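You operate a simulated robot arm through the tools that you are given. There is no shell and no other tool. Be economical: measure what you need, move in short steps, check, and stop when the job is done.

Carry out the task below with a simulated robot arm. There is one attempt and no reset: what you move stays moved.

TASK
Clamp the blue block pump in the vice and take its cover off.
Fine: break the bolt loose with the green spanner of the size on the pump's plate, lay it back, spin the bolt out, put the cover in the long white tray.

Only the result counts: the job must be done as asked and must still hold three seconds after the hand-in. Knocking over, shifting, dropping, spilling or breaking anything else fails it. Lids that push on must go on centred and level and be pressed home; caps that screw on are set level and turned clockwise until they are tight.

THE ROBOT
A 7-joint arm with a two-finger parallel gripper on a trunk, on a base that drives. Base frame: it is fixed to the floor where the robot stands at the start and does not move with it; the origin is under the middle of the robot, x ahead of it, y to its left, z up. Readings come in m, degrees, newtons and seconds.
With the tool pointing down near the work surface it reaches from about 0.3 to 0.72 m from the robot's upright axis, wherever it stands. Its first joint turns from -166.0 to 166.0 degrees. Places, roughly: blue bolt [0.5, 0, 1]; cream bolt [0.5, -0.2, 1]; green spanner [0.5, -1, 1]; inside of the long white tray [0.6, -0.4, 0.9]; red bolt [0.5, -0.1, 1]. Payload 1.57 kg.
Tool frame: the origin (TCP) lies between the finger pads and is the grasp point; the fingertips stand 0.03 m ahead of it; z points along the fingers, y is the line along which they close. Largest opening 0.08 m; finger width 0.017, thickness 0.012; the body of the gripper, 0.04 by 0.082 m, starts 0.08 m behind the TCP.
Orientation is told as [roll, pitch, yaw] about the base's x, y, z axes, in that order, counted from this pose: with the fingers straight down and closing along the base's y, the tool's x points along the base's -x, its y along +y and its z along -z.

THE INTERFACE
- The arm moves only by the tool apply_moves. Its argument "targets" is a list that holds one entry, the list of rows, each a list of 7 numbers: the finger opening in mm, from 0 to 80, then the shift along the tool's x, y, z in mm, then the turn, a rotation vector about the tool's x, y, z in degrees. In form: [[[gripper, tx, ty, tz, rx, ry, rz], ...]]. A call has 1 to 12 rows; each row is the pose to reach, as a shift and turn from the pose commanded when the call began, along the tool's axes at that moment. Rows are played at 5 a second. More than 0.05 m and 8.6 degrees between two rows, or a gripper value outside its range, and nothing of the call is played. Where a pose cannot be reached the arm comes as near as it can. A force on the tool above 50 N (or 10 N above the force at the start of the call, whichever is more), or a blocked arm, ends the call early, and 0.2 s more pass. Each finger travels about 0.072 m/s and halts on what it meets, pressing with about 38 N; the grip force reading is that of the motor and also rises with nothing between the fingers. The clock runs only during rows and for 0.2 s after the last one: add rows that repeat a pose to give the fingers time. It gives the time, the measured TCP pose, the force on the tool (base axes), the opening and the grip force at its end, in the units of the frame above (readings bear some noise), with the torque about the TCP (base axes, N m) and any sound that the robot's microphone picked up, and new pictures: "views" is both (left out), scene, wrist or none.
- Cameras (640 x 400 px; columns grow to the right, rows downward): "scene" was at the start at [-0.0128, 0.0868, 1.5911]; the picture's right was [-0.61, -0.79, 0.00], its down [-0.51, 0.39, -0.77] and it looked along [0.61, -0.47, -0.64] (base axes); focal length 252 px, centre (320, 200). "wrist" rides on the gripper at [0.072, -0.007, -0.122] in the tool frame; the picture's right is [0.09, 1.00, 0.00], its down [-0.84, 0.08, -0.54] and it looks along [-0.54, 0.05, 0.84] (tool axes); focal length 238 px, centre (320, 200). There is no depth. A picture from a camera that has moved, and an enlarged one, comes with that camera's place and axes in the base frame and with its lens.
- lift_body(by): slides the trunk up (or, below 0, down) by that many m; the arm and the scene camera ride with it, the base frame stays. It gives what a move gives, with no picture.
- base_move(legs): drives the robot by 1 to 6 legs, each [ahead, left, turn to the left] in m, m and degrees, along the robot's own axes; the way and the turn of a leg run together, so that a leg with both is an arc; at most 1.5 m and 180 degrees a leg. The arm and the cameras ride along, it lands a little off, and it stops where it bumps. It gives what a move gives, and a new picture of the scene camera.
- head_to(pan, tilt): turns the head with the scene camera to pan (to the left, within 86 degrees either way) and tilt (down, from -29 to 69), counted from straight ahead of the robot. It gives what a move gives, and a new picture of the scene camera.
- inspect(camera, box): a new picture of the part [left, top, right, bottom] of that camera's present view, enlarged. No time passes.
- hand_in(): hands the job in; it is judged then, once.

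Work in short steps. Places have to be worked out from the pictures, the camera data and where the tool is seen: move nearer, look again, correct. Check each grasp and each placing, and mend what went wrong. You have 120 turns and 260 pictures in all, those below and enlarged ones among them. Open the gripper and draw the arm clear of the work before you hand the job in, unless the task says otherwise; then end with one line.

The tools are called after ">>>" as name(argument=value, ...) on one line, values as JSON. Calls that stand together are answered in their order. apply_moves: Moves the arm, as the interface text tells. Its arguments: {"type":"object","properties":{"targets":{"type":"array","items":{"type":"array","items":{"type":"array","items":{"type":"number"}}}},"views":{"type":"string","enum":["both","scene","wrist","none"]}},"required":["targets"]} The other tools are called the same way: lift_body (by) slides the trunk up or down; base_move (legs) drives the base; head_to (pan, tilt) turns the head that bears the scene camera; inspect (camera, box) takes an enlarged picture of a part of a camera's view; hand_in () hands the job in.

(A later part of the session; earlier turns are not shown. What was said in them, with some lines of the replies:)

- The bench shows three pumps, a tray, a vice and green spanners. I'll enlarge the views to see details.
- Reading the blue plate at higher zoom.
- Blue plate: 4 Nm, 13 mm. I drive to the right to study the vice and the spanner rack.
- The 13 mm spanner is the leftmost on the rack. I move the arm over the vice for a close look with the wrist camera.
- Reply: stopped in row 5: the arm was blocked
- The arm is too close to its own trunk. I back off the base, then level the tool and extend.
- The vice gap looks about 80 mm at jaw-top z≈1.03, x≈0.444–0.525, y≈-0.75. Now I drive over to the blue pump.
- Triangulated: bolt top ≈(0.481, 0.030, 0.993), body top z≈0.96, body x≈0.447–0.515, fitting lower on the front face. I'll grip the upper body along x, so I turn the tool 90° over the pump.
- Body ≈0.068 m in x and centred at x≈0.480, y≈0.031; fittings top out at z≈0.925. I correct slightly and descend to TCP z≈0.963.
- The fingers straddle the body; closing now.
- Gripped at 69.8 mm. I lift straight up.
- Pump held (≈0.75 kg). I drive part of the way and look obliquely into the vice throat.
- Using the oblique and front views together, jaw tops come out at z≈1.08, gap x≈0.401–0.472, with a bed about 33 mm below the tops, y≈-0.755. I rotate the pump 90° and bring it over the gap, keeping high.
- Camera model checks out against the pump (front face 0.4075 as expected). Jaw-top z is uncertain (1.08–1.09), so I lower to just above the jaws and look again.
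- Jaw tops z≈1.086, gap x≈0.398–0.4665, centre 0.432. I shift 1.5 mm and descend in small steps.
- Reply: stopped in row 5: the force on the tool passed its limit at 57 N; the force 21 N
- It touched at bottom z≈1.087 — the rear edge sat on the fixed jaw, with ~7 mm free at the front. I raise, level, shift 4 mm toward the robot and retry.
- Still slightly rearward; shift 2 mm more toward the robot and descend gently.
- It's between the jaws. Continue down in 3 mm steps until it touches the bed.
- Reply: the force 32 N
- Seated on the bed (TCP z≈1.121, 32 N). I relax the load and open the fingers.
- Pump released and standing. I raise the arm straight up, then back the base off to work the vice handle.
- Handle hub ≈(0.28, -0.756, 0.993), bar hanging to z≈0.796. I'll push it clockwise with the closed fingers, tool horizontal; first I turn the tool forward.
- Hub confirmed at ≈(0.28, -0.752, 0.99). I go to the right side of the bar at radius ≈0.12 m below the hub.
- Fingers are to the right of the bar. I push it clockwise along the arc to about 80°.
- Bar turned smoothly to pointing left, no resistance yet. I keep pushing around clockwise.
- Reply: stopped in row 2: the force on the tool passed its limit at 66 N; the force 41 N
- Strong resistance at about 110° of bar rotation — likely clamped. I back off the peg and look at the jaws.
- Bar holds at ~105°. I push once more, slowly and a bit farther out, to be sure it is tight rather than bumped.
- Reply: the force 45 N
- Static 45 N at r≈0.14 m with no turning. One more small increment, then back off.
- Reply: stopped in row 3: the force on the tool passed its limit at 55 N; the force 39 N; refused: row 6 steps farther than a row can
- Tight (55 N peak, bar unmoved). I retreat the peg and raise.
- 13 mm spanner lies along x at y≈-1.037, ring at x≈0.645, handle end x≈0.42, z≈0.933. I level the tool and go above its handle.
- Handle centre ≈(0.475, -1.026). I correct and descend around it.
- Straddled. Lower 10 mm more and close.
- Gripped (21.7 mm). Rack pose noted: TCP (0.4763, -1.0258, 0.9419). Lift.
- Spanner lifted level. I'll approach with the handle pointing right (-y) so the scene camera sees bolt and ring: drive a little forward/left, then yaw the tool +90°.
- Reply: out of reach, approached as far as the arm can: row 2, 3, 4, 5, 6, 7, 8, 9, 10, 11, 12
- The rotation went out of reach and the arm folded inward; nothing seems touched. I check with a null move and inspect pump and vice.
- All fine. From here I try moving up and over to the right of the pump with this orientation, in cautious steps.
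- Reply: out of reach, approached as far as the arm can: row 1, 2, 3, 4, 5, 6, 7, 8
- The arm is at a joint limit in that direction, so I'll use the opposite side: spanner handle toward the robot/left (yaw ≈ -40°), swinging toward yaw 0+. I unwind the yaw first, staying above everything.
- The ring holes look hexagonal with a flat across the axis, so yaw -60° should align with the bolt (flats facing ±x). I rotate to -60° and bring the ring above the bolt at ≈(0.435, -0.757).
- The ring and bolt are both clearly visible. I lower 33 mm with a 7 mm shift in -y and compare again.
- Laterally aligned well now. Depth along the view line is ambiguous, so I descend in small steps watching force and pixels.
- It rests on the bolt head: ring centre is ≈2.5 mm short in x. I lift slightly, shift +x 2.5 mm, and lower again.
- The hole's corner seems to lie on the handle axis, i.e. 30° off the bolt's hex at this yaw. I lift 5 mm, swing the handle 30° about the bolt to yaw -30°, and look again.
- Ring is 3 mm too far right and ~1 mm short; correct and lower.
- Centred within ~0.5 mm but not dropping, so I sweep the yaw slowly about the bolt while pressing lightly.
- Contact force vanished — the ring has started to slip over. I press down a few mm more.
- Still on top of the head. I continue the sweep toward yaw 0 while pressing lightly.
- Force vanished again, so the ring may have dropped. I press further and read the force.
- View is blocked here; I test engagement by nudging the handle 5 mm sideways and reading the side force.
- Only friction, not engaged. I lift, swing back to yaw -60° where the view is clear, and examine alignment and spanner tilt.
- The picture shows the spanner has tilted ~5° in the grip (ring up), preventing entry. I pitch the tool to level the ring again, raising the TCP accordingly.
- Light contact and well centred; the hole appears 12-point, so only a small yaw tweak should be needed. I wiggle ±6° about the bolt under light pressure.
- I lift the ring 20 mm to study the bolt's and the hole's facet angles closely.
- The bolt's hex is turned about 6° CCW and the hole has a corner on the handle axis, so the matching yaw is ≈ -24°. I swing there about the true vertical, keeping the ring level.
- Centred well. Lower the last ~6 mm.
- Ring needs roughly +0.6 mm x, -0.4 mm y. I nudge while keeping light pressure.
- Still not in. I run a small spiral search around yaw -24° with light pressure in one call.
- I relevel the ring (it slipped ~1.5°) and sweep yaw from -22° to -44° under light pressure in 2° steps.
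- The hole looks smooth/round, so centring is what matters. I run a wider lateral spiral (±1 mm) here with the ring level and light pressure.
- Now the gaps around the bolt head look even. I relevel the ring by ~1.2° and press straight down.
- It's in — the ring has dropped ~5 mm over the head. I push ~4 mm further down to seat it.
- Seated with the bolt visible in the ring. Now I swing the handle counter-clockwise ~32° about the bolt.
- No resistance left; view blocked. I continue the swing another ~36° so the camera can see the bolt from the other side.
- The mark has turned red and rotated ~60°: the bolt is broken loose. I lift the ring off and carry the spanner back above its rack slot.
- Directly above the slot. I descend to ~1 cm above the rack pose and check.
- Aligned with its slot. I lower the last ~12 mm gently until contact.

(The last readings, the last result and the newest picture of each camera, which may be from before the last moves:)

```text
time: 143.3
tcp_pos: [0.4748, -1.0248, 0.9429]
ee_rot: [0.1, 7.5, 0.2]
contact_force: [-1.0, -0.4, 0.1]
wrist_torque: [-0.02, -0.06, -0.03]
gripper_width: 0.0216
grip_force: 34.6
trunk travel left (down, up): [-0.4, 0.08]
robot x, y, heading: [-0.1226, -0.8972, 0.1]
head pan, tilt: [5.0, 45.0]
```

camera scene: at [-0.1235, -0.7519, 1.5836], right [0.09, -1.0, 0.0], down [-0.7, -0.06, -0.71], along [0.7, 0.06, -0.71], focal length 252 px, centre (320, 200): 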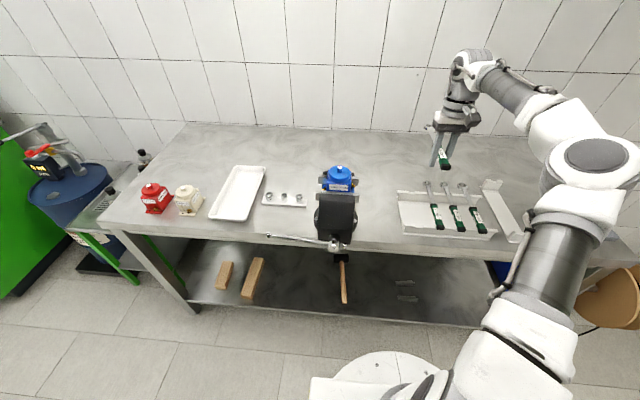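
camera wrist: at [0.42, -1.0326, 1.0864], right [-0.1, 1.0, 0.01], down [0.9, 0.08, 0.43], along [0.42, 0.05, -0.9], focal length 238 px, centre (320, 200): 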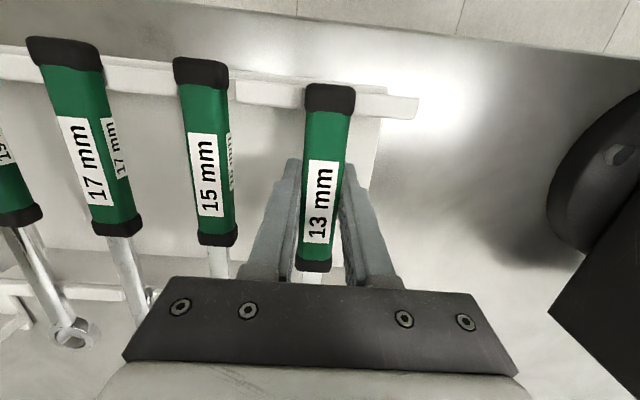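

At the rack pose with the load coming off. I open and rise straight up.

>>> apply_moves(targets=[[[22, -0.1, 0, 0.7, 0, 0, 0], [30, -0.1, 0, 0.7, 0, 0, 0], [42, -0.1, 0, 0.7, 0, 0, 0], [50, -0.1, 0, 0.7, 0, 0, 0], [50, -0.1, 0, 0.7, 0, 0, 0], [50, 1.2, 0, -10, 0, 0, 0], [50, 5, 0, -40, 0, -2, 0], [50, 10, 0, -80, 0, -4, 0], [50, 15, 0, -125, 0, -7.5, 0], [50, 20, 0, -170, 0, -7.5, 0], [50, 26, 0, -215, 0, -7.5, 0], [50, 32, 0, -260, 0, -7.5, 0]]], views="scene")

>>> inspect(camera="scene", box=[390, 140, 490, 250])

```text
time: 145.9
tcp_pos: [0.477, -1.0256, 1.2042]
ee_rot: [0.0, 0.0, 0.3]
contact_force: [0.7, 0.2, 0.3]
wrist_torque: [0.0, -0.01, 0.0]
gripper_width: 0.0499
grip_force: 0.0
trunk travel left (down, up): [-0.4, 0.08]
robot x, y, heading: [-0.122, -0.8985, 0.4]
head pan, tilt: [5.0, 45.0]
camera scene: at [-0.1238, -0.7516, 1.5835], right [0.09, -1.0, 0.0], down [-0.7, -0.06, -0.71], along [0.7, 0.06, -0.71], focal length 252 px, centre (320, 200)
```

scene: 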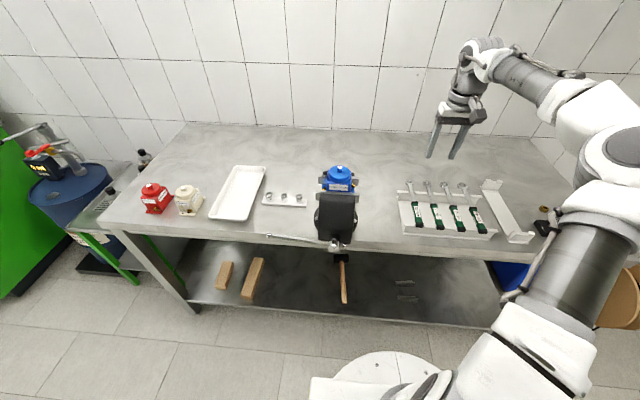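

```text
3.64 times, centred on (440, 195) of scene
camera zoom: at [-0.1238, -0.7516, 1.5835], right [0.09, -1.0, 0.0], down [-0.7, -0.06, -0.71], along [0.7, 0.06, -0.71], focal length 917 px, centre (-116, 218)
```

zoom: 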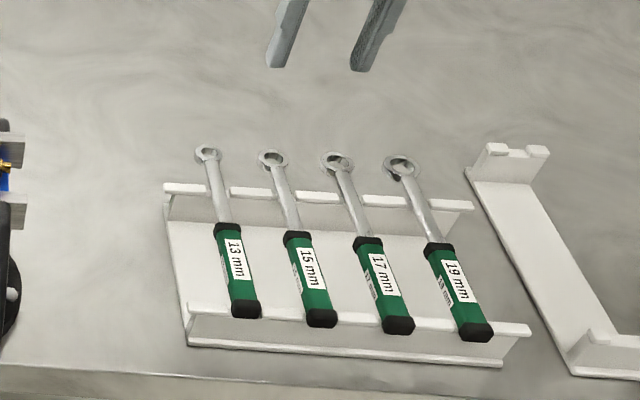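

Spanner is neatly back. Now I go above the bolt for hand-spinning, tool vertical, z≈1.23.

>>> apply_moves(targets=[[[40, 0, 10, -30, 0, 0, 0], [40, 6, 50, -50, 0, 0, 0], [35, 12, 95, -55, 0, 0, 0], [35, 18, 140, -55, 0, 0, 0], [35, 26, 185, -55, 0, 0, 0], [35, 34, 230, -50, 0, 0, 0], [35, 42, 268, -40, 0, 0, 0], [35, 42, 269, -25, 0, 0, 0], [35, 42, 269, -25, 0, 0, 0]]], views="wrist")

>>> inspect(camera="scene", box=[326, 154, 354, 182])

>>> inspect(camera="wrist", box=[270, 150, 370, 290])

```text
time: 147.9
tcp_pos: [0.4339, -0.7565, 1.2301]
ee_rot: [0.0, 0.0, 0.3]
contact_force: [0.2, -0.3, 0.3]
wrist_torque: [0.0, 0.01, -0.01]
gripper_width: 0.0349
grip_force: 0.0
trunk travel left (down, up): [-0.4, 0.08]
robot x, y, heading: [-0.125, -0.8981, 0.3]
head pan, tilt: [5.0, 45.0]
camera wrist: at [0.3611, -0.7647, 1.3524], right [-0.1, 1.0, 0.0], down [0.84, 0.08, 0.54], along [0.54, 0.05, -0.84], focal length 238 px, centre (320, 200)
```

wrist: 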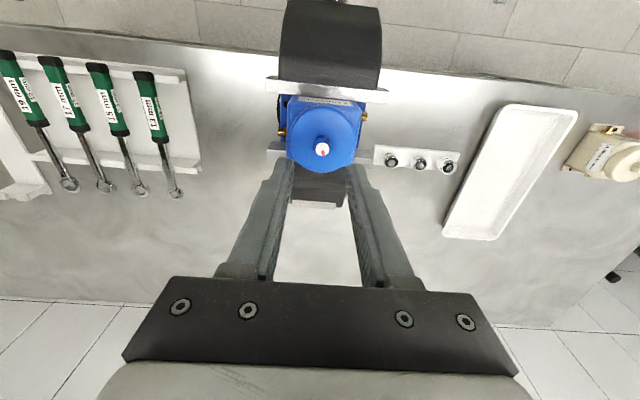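

```text
14.29 times, centred on (340, 168) of scene
camera zoom: at [-0.1236, -0.7519, 1.5836], right [0.09, -1.0, 0.0], down [-0.7, -0.06, -0.71], along [0.7, 0.06, -0.71], focal length 3602 px, centre (34, 657)
```

zoom: 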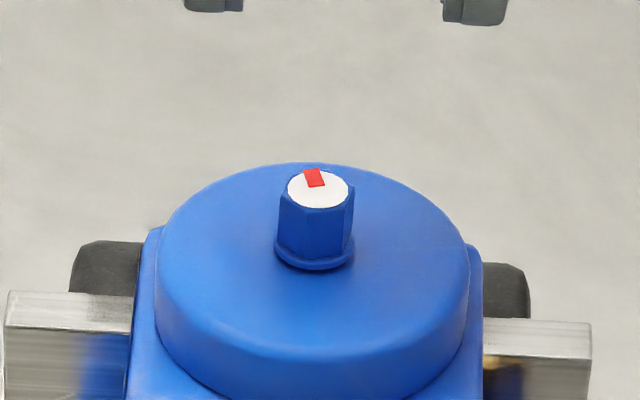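

```text
2.86 times, centred on (320, 220) of wrist
camera zoom: at [0.3611, -0.7647, 1.3524], right [-0.1, 1.0, 0.0], down [0.84, 0.08, 0.54], along [0.54, 0.05, -0.84], focal length 681 px, centre (320, 143)
```

zoom: 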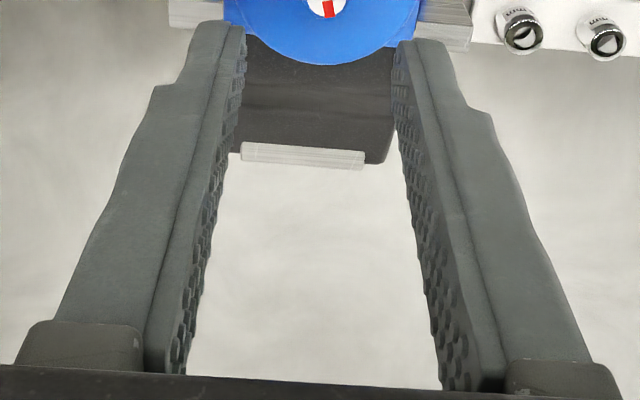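

Bolt turned ~59° and rose ~2 mm, so the thread is coarse. I wind the wrist back to about yaw -145° (a flat-aligned angle) to have a long loosening stroke.

>>> apply_moves(targets=[[[35, 0, 0, 0, 0, 0, 8.2], [35, 0, 0, 0, 0, 0, 16.4], [35, 0, 0, 0, 0, 0, 24.6], [35, 0, 0, 0, 0, 0, 32.8], [35, 0, 0, 0, 0, 0, 41], [35, 0, 0, 0, 0, 0, 49.2], [35, 0, 0, 0, 0, 0, 57.4], [35, 0, 0, 0, 0, 0, 65.6], [35, 0, 0, 0, 0, 0, 73.8], [35, 0, 0, 0, 0, 0, 82], [35, 0, 0, 0, 0, 0, 90], [35, 0, 0, 0, 0, 0, 90]]], views="none")

>>> apply_moves(targets=[[[35, 0, 0, 0, 0, 0, 8], [35, 0, 0, 0, 0, 0, 16], [35, 0, 0, 0, 0, 0, 24], [35, 0, 0, 0, 0, 0, 32], [35, 0, 0, 0, 0, 0, 40], [35, 0, 0, 0, 0, 0, 48], [35, 0, 0, 0, 0, 0, 55.3], [35, 0, 0, 0, 0, 0, 55.3]]], views="scene")

```text
time: 150.5
tcp_pos: [0.4344, -0.7554, 1.2275]
ee_rot: [0.1, 0.1, -89.8]
contact_force: [0.3, 0.1, -0.4]
wrist_torque: [0.0, 0.02, 0.01]
gripper_width: 0.0352
grip_force: 0.1
trunk travel left (down, up): [-0.4, 0.08]
robot x, y, heading: [-0.1275, -0.8988, 0.2]
head pan, tilt: [5.0, 45.0]
```

```text
time: 152.3
tcp_pos: [0.4339, -0.7545, 1.2295]
ee_rot: [0.0, 0.0, -145.2]
contact_force: [-0.5, 0.6, -0.1]
wrist_torque: [0.0, -0.01, 0.02]
gripper_width: 0.0348
grip_force: 0.1
trunk travel left (down, up): [-0.4, 0.08]
robot x, y, heading: [-0.1256, -0.8971, 0.2]
head pan, tilt: [5.0, 45.0]
camera scene: at [-0.1237, -0.7518, 1.5835], right [0.09, -1.0, 0.0], down [-0.7, -0.06, -0.71], along [0.7, 0.06, -0.71], focal length 252 px, centre (320, 200)
```

scene: 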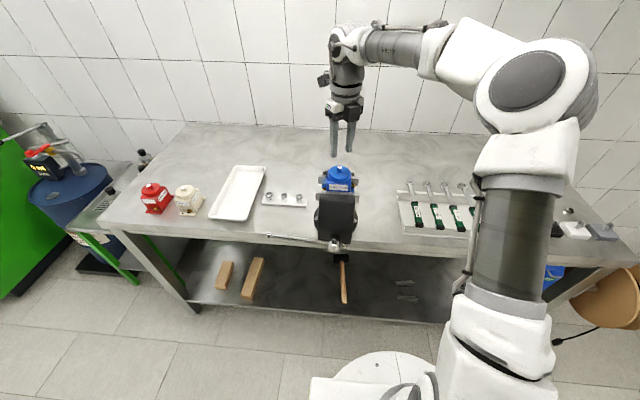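

Wound back fine. Now I descend around the bolt head (tips ≈1.139) and look.

>>> apply_moves(targets=[[[35, 0.7, 1.7, 20, 0, 0, 0], [35, 0.7, 1.7, 40, 0, 0, 0], [35, 0.7, 1.7, 52, 0, 0, 0], [35, 0.7, 1.7, 60, 0, 0, 0], [35, 0.7, 1.7, 60, 0, 0, 0]]], views="none")

>>> inspect(camera="scene", box=[320, 148, 360, 188])

>>> inspect(camera="wrist", box=[220, 120, 420, 290])

```text
time: 153.5
tcp_pos: [0.4354, -0.758, 1.171]
ee_rot: [0.0, 0.1, -145.1]
contact_force: [0.0, 1.0, 7.4]
wrist_torque: [0.01, 0.04, -0.04]
gripper_width: 0.035
grip_force: 0.1
trunk travel left (down, up): [-0.4, 0.08]
robot x, y, heading: [-0.1247, -0.8991, 0.4]
head pan, tilt: [5.0, 45.0]
```

```text
10.00 times, centred on (340, 168) of scene
camera zoom: at [-0.1242, -0.7519, 1.5837], right [0.09, -1.0, 0.0], down [-0.7, -0.06, -0.71], along [0.7, 0.06, -0.71], focal length 2521 px, centre (120, 520)
```

zoom: 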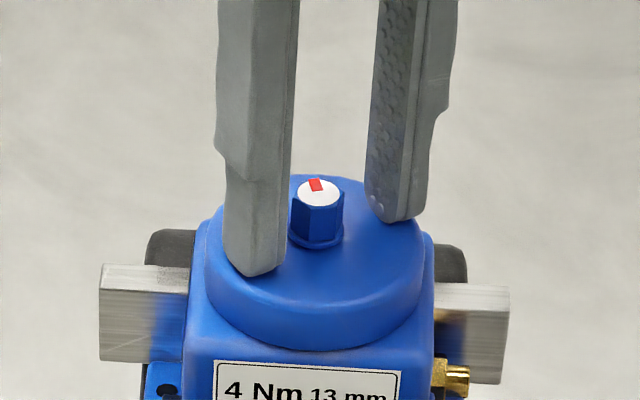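

```text
2.35 times, centred on (320, 205) of wrist
camera zoom: at [0.4893, -0.7112, 1.2933], right [0.65, -0.76, 0.0], down [-0.64, -0.54, 0.54], along [-0.41, -0.35, -0.84], focal length 561 px, centre (320, 188)
```

zoom: 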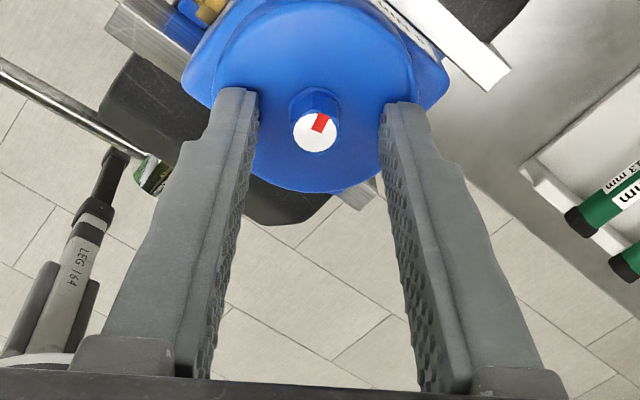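

Tips just touch the cover (z≈1.141) and the bolt is centred between them. I raise 3 mm and close on the head.

>>> apply_moves(targets=[[[35, 0, 0, -3.5, 0, 0, 0], [25, 0, 0, -3.5, 0, 0, 0], [15, 0, 0, -3.5, 0, 0, 0], [8, 0, 0, -3.5, 0, 0, 0], [8, 0, 0, -3.5, 0, 0, 0], [8, 0, 0, -3.5, 0, 0, 0]]], views="none")

>>> apply_moves(targets=[[[8, 0, 0, -0.2, 0, 0, -7], [8, 0, 0, -0.4, 0, 0, -14], [8, 0, 0, -0.7, 0, 0, -21], [8, 0, 0, -0.9, 0, 0, -28], [8, 0, 0, -1.2, 0, 0, -35], [8, 0, 0, -1.4, 0, 0, -42], [8, 0, 0, -1.7, 0, 0, -49], [8, 0, 0, -1.9, 0, 0, -56], [8, 0, 0, -2.1, 0, 0, -63], [8, 0, 0, -2.4, 0, 0, -70], [8, 0, 0, -2.4, 0, 0, -70]]], views="none")

>>> inspect(camera="scene", box=[320, 148, 360, 188])

>>> inspect(camera="wrist", box=[270, 120, 370, 220])

```text
time: 154.9
tcp_pos: [0.4346, -0.7566, 1.1739]
ee_rot: [-0.1, -0.1, -145.1]
contact_force: [-6.6, 5.1, -2.8]
wrist_torque: [0.16, 0.1, -0.03]
gripper_width: 0.014
grip_force: 30.2
trunk travel left (down, up): [-0.4, 0.08]
robot x, y, heading: [-0.1206, -0.8969, 0.2]
head pan, tilt: [5.0, 45.0]
```

```text
time: 157.3
tcp_pos: [0.4356, -0.7577, 1.1754]
ee_rot: [0.0, 0.0, -74.9]
contact_force: [0.5, -0.7, -2.0]
wrist_torque: [-0.02, 0.02, -0.03]
gripper_width: 0.014
grip_force: 30.5
trunk travel left (down, up): [-0.4, 0.08]
robot x, y, heading: [-0.1245, -0.8968, 0.2]
head pan, tilt: [5.0, 45.0]
```

```text
10.00 times, centred on (340, 168) of scene
camera zoom: at [-0.1235, -0.7518, 1.5835], right [0.09, -1.0, 0.0], down [-0.7, -0.06, -0.71], along [0.7, 0.06, -0.71], focal length 2521 px, centre (120, 520)
```

zoom: 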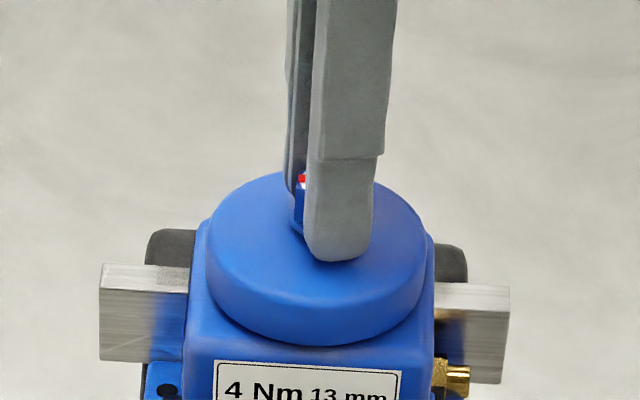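

```text
4.00 times, centred on (320, 170) of wrist
camera zoom: at [0.4099, -0.69, 1.2983], right [0.94, 0.35, 0.0], down [0.29, -0.79, 0.54], along [0.19, -0.51, -0.84], focal length 953 px, centre (320, 320)
```

zoom: 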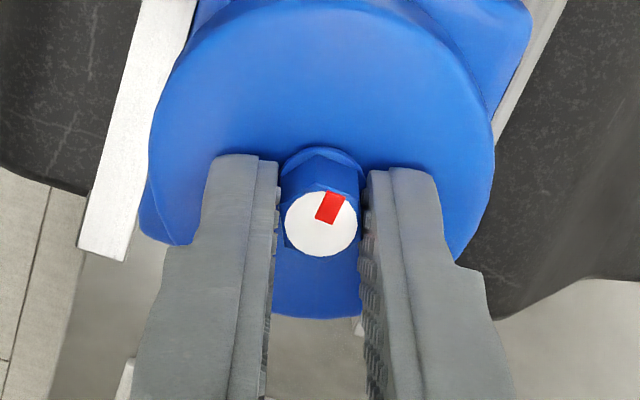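

Bolt turns with the gripper. I continue unscrewing another ~130° (to yaw ≈ +55°).

>>> apply_moves(targets=[[[8, 0, 0, -0.3, 0, 0, -8], [8, 0, 0, -0.5, 0, 0, -16], [8, 0, 0, -0.8, 0, 0, -24], [8, 0, 0, -1.1, 0, 0, -32], [8, 0, 0, -1.3, 0, 0, -40], [8, 0, 0, -1.6, 0, 0, -48], [8, 0, 0, -1.9, 0, 0, -56], [8, 0, 0, -2.1, 0, 0, -64], [8, 0, 0, -2.4, 0, 0, -72], [8, 0, 0, -2.7, 0, 0, -80], [8, 0, 0, -2.7, 0, 0, -80]]], views="none")

>>> apply_moves(targets=[[[8, 0, 0, -0.3, 0, 0, -8], [8, 0, 0, -0.5, 0, 0, -16], [8, 0, 0, -0.8, 0, 0, -24], [8, 0, 0, -1.1, 0, 0, -32], [8, 0, 0, -1.3, 0, 0, -40], [8, 0, 0, -1.6, 0, 0, -48], [8, 0, 0, -1.6, 0, 0, -48]]], views="none")

>>> inspect(camera="scene", box=[320, 148, 360, 188])

>>> inspect(camera="wrist", box=[270, 120, 370, 220])

```text
time: 159.7
tcp_pos: [0.4356, -0.7589, 1.177]
ee_rot: [0.1, -0.1, 5.1]
contact_force: [0.6, 0.2, -2.0]
wrist_torque: [-0.01, 0.0, 0.0]
gripper_width: 0.0138
grip_force: 30.1
trunk travel left (down, up): [-0.4, 0.08]
robot x, y, heading: [-0.1243, -0.8971, 0.2]
head pan, tilt: [5.0, 45.0]
```

```text
time: 161.3
tcp_pos: [0.421, -0.7539, 1.1775]
ee_rot: [0.0, 0.1, 52.8]
contact_force: [0.0, 0.2, -1.4]
wrist_torque: [-0.03, -0.02, -0.01]
gripper_width: 0.0137
grip_force: 29.7
out of reach, approached as far as the arm can: row 6, 7
trunk travel left (down, up): [-0.4, 0.08]
robot x, y, heading: [-0.1216, -0.8962, 0.3]
head pan, tilt: [5.0, 45.0]
```

```text
10.00 times, centred on (340, 168) of scene
camera zoom: at [-0.1234, -0.7517, 1.5835], right [0.09, -1.0, 0.0], down [-0.7, -0.06, -0.71], along [0.7, 0.06, -0.71], focal length 2521 px, centre (120, 520)
```

zoom: 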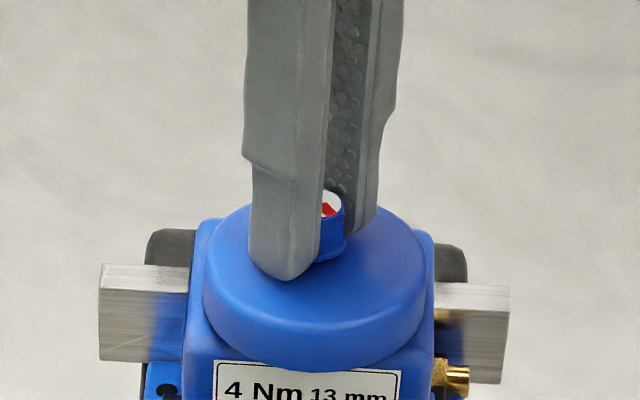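

```text
4.00 times, centred on (320, 170) of wrist
camera zoom: at [0.3832, -0.8156, 1.3006], right [-0.85, 0.53, 0.0], down [0.44, 0.71, 0.54], along [0.29, 0.46, -0.84], focal length 953 px, centre (320, 320)
```

zoom: 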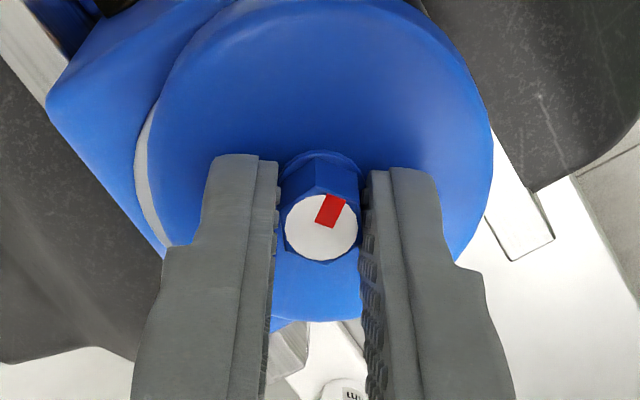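

The bolt has come free and the cover moved slightly with it when the arm hit its yaw limit. I lift slowly 25 mm and see whether the cover comes with the bolt.

>>> apply_moves(targets=[[[8, 0, 0, -4, 0, 0, 0], [8, 0, 0, -8, 0, 0, 0], [8, 0, 0, -12, 0, 0, 0], [8, 0, 0, -17, 0, 0, 0], [8, 0, 0, -22, 0, 0, 0], [8, 0, 0, -22, 0, 0, 0]]], views="none")

>>> inspect(camera="scene", box=[310, 140, 370, 190])

>>> inspect(camera="wrist", box=[220, 100, 420, 280])

```text
time: 162.7
tcp_pos: [0.4202, -0.7514, 1.2]
ee_rot: [0.0, -0.1, 52.9]
contact_force: [-0.5, -0.2, -0.8]
wrist_torque: [0.01, -0.03, -0.01]
gripper_width: 0.0137
grip_force: 29.9
trunk travel left (down, up): [-0.4, 0.08]
robot x, y, heading: [-0.1218, -0.8972, 0.1]
head pan, tilt: [5.0, 45.0]
```

```text
8.00 times, centred on (340, 165) of scene
camera zoom: at [-0.1236, -0.7518, 1.5835], right [0.09, -1.0, 0.0], down [-0.7, -0.06, -0.71], along [0.7, 0.06, -0.71], focal length 2017 px, centre (160, 480)
```

zoom: 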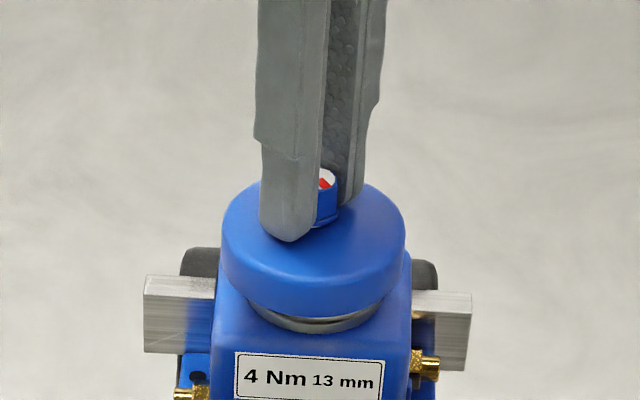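

```text
2.22 times, centred on (320, 190) of wrist
camera zoom: at [0.3805, -0.8137, 1.3223], right [-0.85, 0.53, 0.0], down [0.44, 0.71, 0.54], along [0.29, 0.46, -0.84], focal length 530 px, centre (320, 222)
```

zoom: 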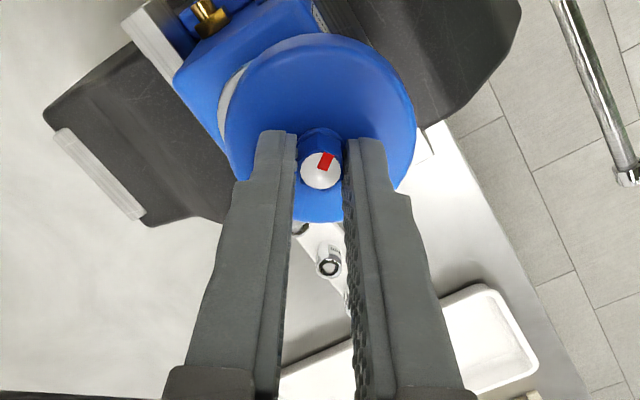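

The cover comes up with the captive bolt. I raise it further and unwind the yaw, then drive left to the tray.

>>> apply_moves(targets=[[[8, 0, 0, -30, 0, 0, 0], [8, 0, 0, -60, 0, 0, 0], [8, 0, 0, -80, 0, 0, 6], [8, 0, 0, -80, 0, 0, 13], [8, 0, 0, -80, 0, 0, 20], [8, 0, 0, -80, 0, 0, 27], [8, 0, 0, -80, 0, 0, 34], [8, 0, 0, -80, 0, 0, 41], [8, 0, 0, -80, 0, 0, 48], [8, 0, 0, -80, 0, 0, 53], [8, 0, 0, -80, 0, 0, 53]]], views="scene")

>>> base_move(legs=[[0.04, 0.45, 0]])

>>> inspect(camera="wrist", box=[0, 0, 640, 400])

```text
time: 165.1
tcp_pos: [0.4217, -0.7523, 1.2794]
ee_rot: [0.1, 0.0, -0.1]
contact_force: [-0.7, 0.0, -1.1]
wrist_torque: [0.01, 0.03, -0.01]
gripper_width: 0.0136
grip_force: 30.5
out of reach, approached as far as the arm can: row 1, 2
trunk travel left (down, up): [-0.4, 0.08]
robot x, y, heading: [-0.1238, -0.9004, 0.4]
head pan, tilt: [5.0, 45.0]
camera scene: at [-0.1235, -0.7518, 1.5835], right [0.09, -1.0, 0.0], down [-0.7, -0.06, -0.71], along [0.7, 0.06, -0.71], focal length 252 px, centre (320, 200)
```

scene: 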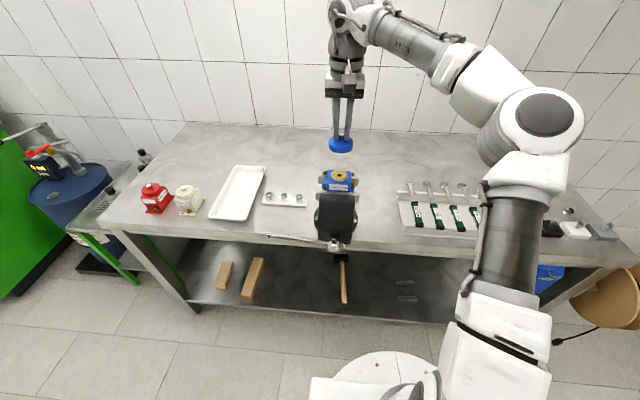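

```text
time: 169.1
tcp_pos: [0.4633, -0.2973, 1.2802]
ee_rot: [0.0, 0.0, -0.1]
contact_force: [-0.4, 0.4, -2.0]
wrist_torque: [0.02, 0.03, 0.02]
gripper_width: 0.0137
grip_force: 30.1
trunk travel left (down, up): [-0.4, 0.08]
robot x, y, heading: [-0.0836, -0.4377, -0.3]
head pan, tilt: [5.0, 45.0]
camera scene: at [-0.0831, -0.2934, 1.5835], right [0.09, -1.0, 0.0], down [-0.7, -0.06, -0.71], along [0.7, 0.06, -0.71], focal length 252 px, centre (320, 200)
```

scene: 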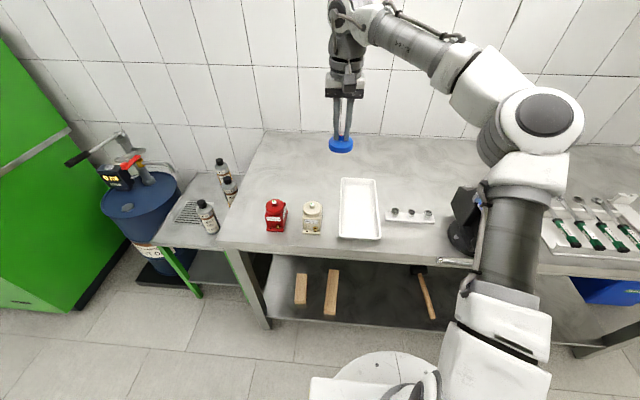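

```text
1.00 times, centred on (320, 200) of wrist (not enlarged: the box is as wide or as high as the picture)
camera zoom: at [0.3902, -0.3038, 1.4033], right [-0.09, 1.0, 0.0], down [0.84, 0.07, 0.54], along [0.54, 0.05, -0.84], focal length 238 px, centre (320, 200)
```

zoom: 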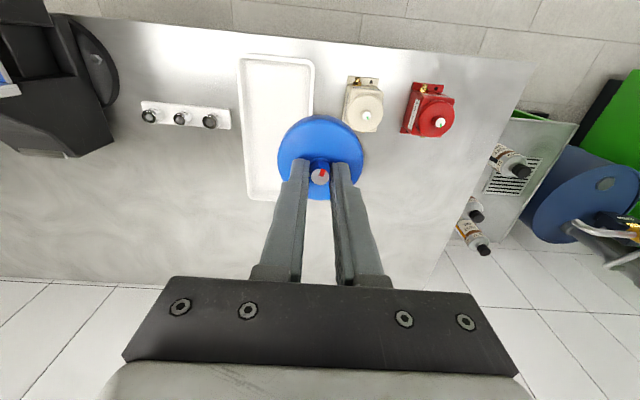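

Tray centre ≈(0.54, -0.381). I move over it and descend to z≈1.03.

>>> apply_moves(targets=[[[8, -26, -28, 0, 0, 0, 0], [8, -52, -56, 0, 0, 0, 0], [8, -77, -84, 0, 0, 0, 0], [8, -77, -84, 45, 0, 0, 0], [8, -77, -84, 90, 0, 0, 0], [8, -77, -84, 135, 0, 0, 0], [8, -77, -84, 180, 0, 0, 0], [8, -77, -84, 220, 0, 0, 0], [8, -77, -84, 250, 0, 0, 0], [8, -77, -84, 250, 0, 0, 0]]], views="wrist")

>>> inspect(camera="scene", box=[310, 140, 420, 250])

```text
time: 171.2
tcp_pos: [0.5379, -0.3825, 1.0285]
ee_rot: [0.0, 0.0, -0.4]
contact_force: [0.2, 0.1, -1.2]
wrist_torque: [0.0, 0.01, 0.0]
gripper_width: 0.0137
grip_force: 30.8
trunk travel left (down, up): [-0.4, 0.08]
robot x, y, heading: [-0.0839, -0.4412, -0.1]
head pan, tilt: [5.0, 45.0]
camera wrist: at [0.4665, -0.3885, 1.1518], right [-0.09, 1.0, 0.0], down [0.84, 0.07, 0.54], along [0.54, 0.05, -0.84], focal length 238 px, centre (320, 200)
```

wrist: 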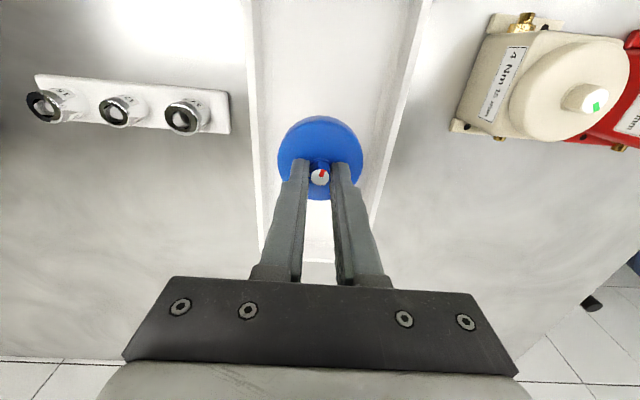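

```text
3.64 times, centred on (365, 195) of scene
camera zoom: at [-0.0831, -0.2935, 1.5835], right [0.09, -1.0, 0.0], down [-0.7, -0.06, -0.71], along [0.7, 0.06, -0.71], focal length 917 px, centre (156, 218)
```

zoom: 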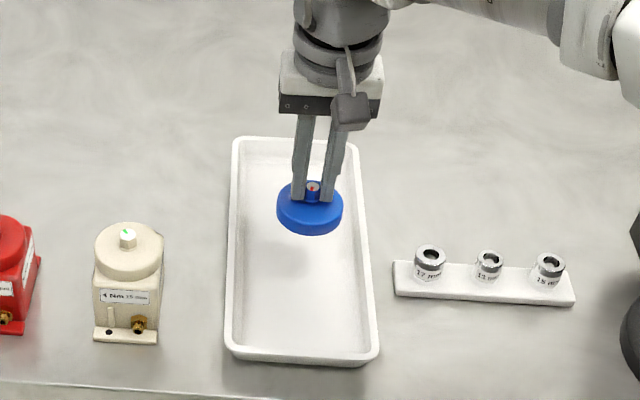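

Centred over the tray. Descend further, then in small steps to touch down.

>>> apply_moves(targets=[[[8, 0, 0, 10, 0, 0, 0], [8, 0, 0, 20, 0, 0, 0], [8, 0, 0, 30, 0, 0, 0], [8, 0, 0, 36, 0, 0, 0], [8, 0, 0, 40, 0, 0, 0], [8, 0, 0, 40, 0, 0, 0]]], views="none")

>>> inspect(camera="scene", box=[325, 170, 385, 230])

```text
time: 172.7
tcp_pos: [0.5385, -0.3825, 0.991]
ee_rot: [0.0, 0.0, -0.2]
contact_force: [0.3, -0.7, -1.6]
wrist_torque: [-0.02, 0.0, -0.02]
gripper_width: 0.0138
grip_force: 30.5
trunk travel left (down, up): [-0.4, 0.08]
robot x, y, heading: [-0.0841, -0.4398, -0.1]
head pan, tilt: [5.0, 45.0]
```

```text
6.67 times, centred on (355, 200) of scene
camera zoom: at [-0.0831, -0.2935, 1.5835], right [0.09, -1.0, 0.0], down [-0.7, -0.06, -0.71], along [0.7, 0.06, -0.71], focal length 1681 px, centre (87, 200)
```

zoom: 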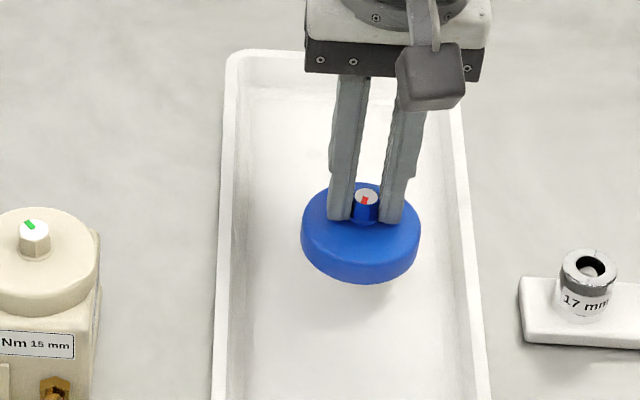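

>>> apply_moves(targets=[[[8, 0, 0, 4, 0, 0, 0], [8, 0, 0, 8, 0, 0, 0], [8, 0, 0, 12, 0, 0, 0], [8, 0, 0, 15, 0, 0, 0], [8, 0, 0, 18, 0, 0, 0], [8, 0, 0, 20, 0, 0, 0], [8, 0, 0, 20, 0, 0, 0]]], views="none")

>>> inspect(camera="scene", box=[325, 170, 385, 230])

```text
time: 174.2
tcp_pos: [0.5384, -0.3823, 0.9709]
ee_rot: [-0.1, 0.2, -0.4]
contact_force: [-0.5, -1.1, -1.5]
wrist_torque: [-0.02, -0.04, 0.02]
gripper_width: 0.0136
grip_force: 29.7
trunk travel left (down, up): [-0.4, 0.08]
robot x, y, heading: [-0.0854, -0.4408, 0.1]
head pan, tilt: [5.0, 45.0]
```

```text
6.67 times, centred on (355, 200) of scene
camera zoom: at [-0.0831, -0.2935, 1.5835], right [0.09, -1.0, 0.0], down [-0.7, -0.06, -0.71], along [0.7, 0.06, -0.71], focal length 1681 px, centre (87, 200)
```

zoom: 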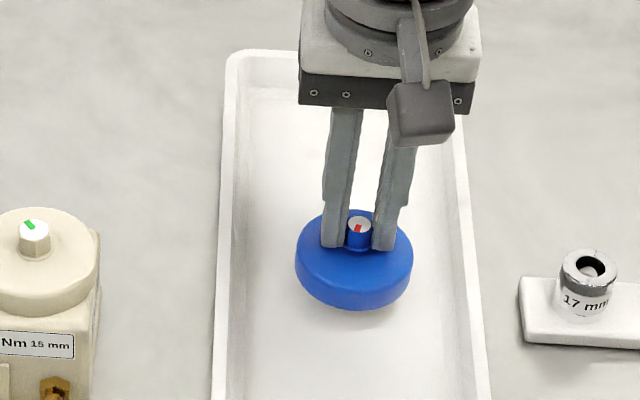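

>>> apply_moves(targets=[[[8, 0, 0, 3, 0, 0, 0], [8, 0, 0, 6, 0, 0, 0], [8, 0, 0, 9, 0, 0, 0], [8, 0, 0, 11, 0, 0, 0], [8, 0, 0, 12, 0, 0, 0], [8, 0, 0, 12, 0, 0, 0]]], views="none")

>>> inspect(camera="scene", box=[325, 170, 385, 230])

```text
time: 175.7
tcp_pos: [0.5388, -0.38, 0.9586]
ee_rot: [-0.1, 0.0, -0.2]
contact_force: [-0.4, 0.7, -1.8]
wrist_torque: [0.03, 0.03, -0.01]
gripper_width: 0.0139
grip_force: 30.9
trunk travel left (down, up): [-0.4, 0.08]
robot x, y, heading: [-0.0835, -0.4379, 0.2]
head pan, tilt: [5.0, 45.0]
```

```text
6.67 times, centred on (355, 200) of scene
camera zoom: at [-0.0831, -0.2935, 1.5835], right [0.09, -1.0, 0.0], down [-0.7, -0.06, -0.71], along [0.7, 0.06, -0.71], focal length 1681 px, centre (87, 200)
```

zoom: 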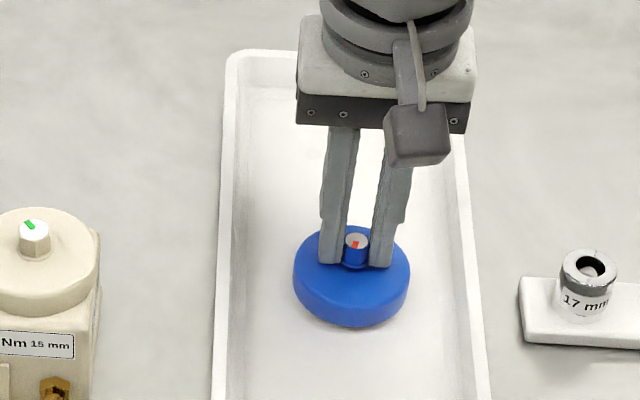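

Nearly down; continue in 1–2 mm steps.

>>> apply_moves(targets=[[[8, 0, 0, 2, 0, 0, 0], [8, 0, 0, 4, 0, 0, 0], [8, 0, 0, 6, 0, 0, 0], [8, 0, 0, 8, 0, 0, 0], [8, 0, 0, 8, 0, 0, 0]]], views="none")

>>> inspect(camera="scene", box=[325, 170, 385, 230])

```text
time: 176.8
tcp_pos: [0.5397, -0.3818, 0.9529]
ee_rot: [0.0, -0.2, -0.3]
contact_force: [-2.0, -1.0, 17.7]
wrist_torque: [0.0, 0.75, 0.0]
gripper_width: 0.0135
grip_force: 30.5
trunk travel left (down, up): [-0.4, 0.08]
robot x, y, heading: [-0.0842, -0.4411, -0.1]
head pan, tilt: [5.0, 45.0]
```

```text
6.67 times, centred on (355, 200) of scene
camera zoom: at [-0.0848, -0.2937, 1.5838], right [0.09, -1.0, 0.0], down [-0.7, -0.06, -0.71], along [0.71, 0.06, -0.71], focal length 1681 px, centre (87, 200)
```

zoom: 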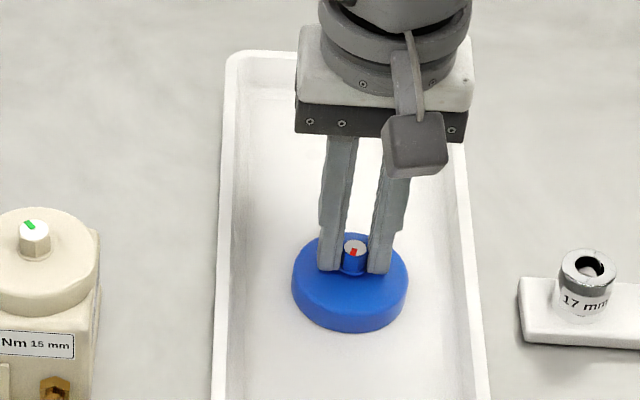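

Cover is on the tray floor (≈18 N). I relax, open, and rise straight up.

>>> apply_moves(targets=[[[8, 0, 0, -2, 0, 0, 0], [8, 0, 0, -3, 0, 0, 0], [16, 0, 0, -3, 0, 0, 0], [26, 0, 0, -3, 0, 0, 0], [36, 0, 0, -3, 0, 0, 0], [36, 0, 0, -3, 0, 0, 0], [36, 0, 0, -15, 0, 0, 0], [36, 0, 0, -45, 0, 0, 0], [36, 0, 0, -90, 0, 0, 0], [36, 0, 0, -135, 0, 0, 0], [36, 0, 0, -180, 0, 0, 0], [36, 0, 0, -225, 0, 0, 0]]], views="scene")

>>> apply_moves(targets=[[[36, 40, 0, -30, 0, 0, 0], [36, 80, 0, -60, 0, 0, 0], [36, 120, 0, -60, 0, 0, 0], [36, 120, 0, -60, 0, 0, 0]]], views="none")

>>> inspect(camera="scene", box=[325, 170, 385, 230])

>>> head_to(pan=-30, tilt=42)

```text
time: 179.4
tcp_pos: [0.537, -0.382, 1.1757]
ee_rot: [0.0, 0.0, -0.3]
contact_force: [-0.2, 0.4, -0.5]
wrist_torque: [0.0, 0.01, 0.0]
gripper_width: 0.0359
grip_force: 0.1
trunk travel left (down, up): [-0.4, 0.08]
robot x, y, heading: [-0.0869, -0.437, -0.1]
head pan, tilt: [5.0, 45.0]
camera scene: at [-0.0833, -0.2935, 1.5835], right [0.09, -1.0, 0.0], down [-0.7, -0.06, -0.71], along [0.7, 0.06, -0.71], focal length 252 px, centre (320, 200)
```

scene: 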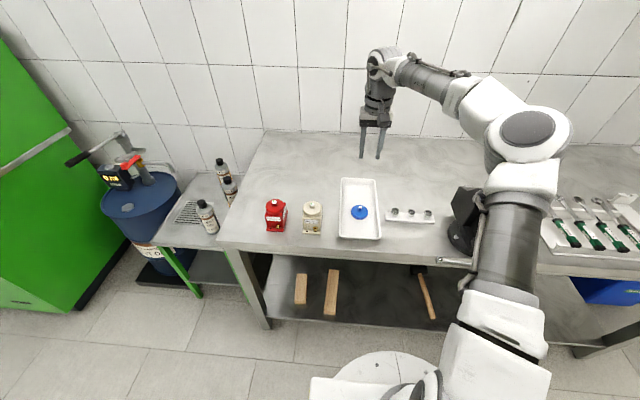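

```text
time: 180.4
tcp_pos: [0.4187, -0.3819, 1.2341]
ee_rot: [0.0, -0.1, -0.3]
contact_force: [-0.3, 0.9, 1.1]
wrist_torque: [0.0, -0.03, -0.01]
gripper_width: 0.0361
grip_force: 0.1
trunk travel left (down, up): [-0.4, 0.08]
robot x, y, heading: [-0.0846, -0.4416, -0.1]
head pan, tilt: [5.0, 45.0]
```

```text
6.67 times, centred on (355, 200) of scene
camera zoom: at [-0.0834, -0.2936, 1.5835], right [0.09, -1.0, 0.0], down [-0.7, -0.06, -0.71], along [0.7, 0.06, -0.71], focal length 1681 px, centre (87, 200)
```

zoom: 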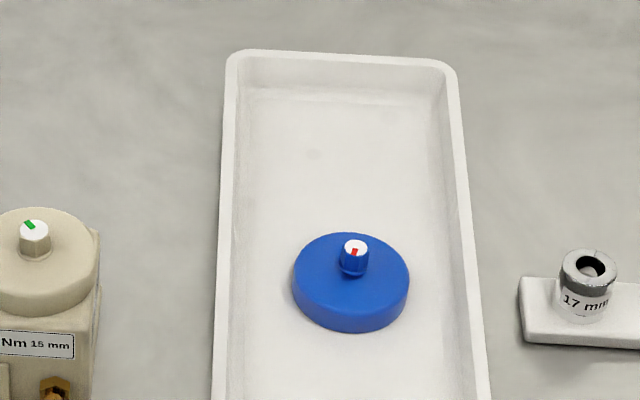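

```text
time: 181.5
tcp_pos: [0.4202, -0.382, 1.2344]
ee_rot: [0.1, 0.0, -0.3]
contact_force: [-0.3, 0.5, 0.8]
wrist_torque: [-0.01, 0.01, 0.03]
gripper_width: 0.0363
grip_force: 0.0
trunk travel left (down, up): [-0.4, 0.08]
robot x, y, heading: [-0.0851, -0.4385, 0.1]
head pan, tilt: [-30.0, 42.0]
camera scene: at [-0.0918, -0.3423, 1.5879], right [-0.5, -0.87, 0.0], down [-0.58, 0.33, -0.74], along [0.64, -0.37, -0.67], focal length 252 px, centre (320, 200)
```

scene: 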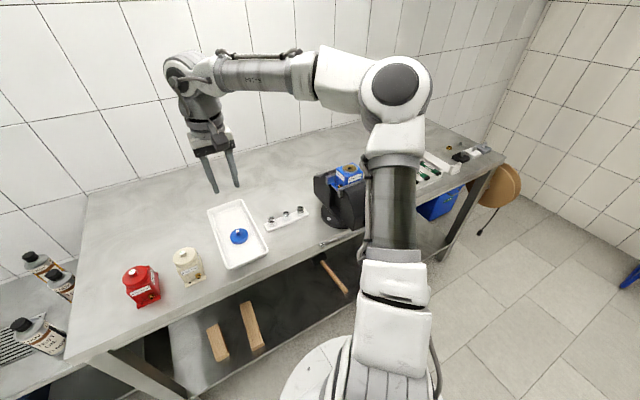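

The cover lies flat in the tray with its bolt. The pump is still clamped in the vice, the spanner is on its rack, and the arm is clear with the gripper open. I hand in.

>>> hand_in()

```text
The job is handed in.
```

The blue pump is clamped in the vice. I broke its bolt loose with the green 13 mm spanner, which is back in its slot, and spun the bolt out. The cover lies in the long white tray with the bolt still in it. I've handed the job in but got no verdict back.
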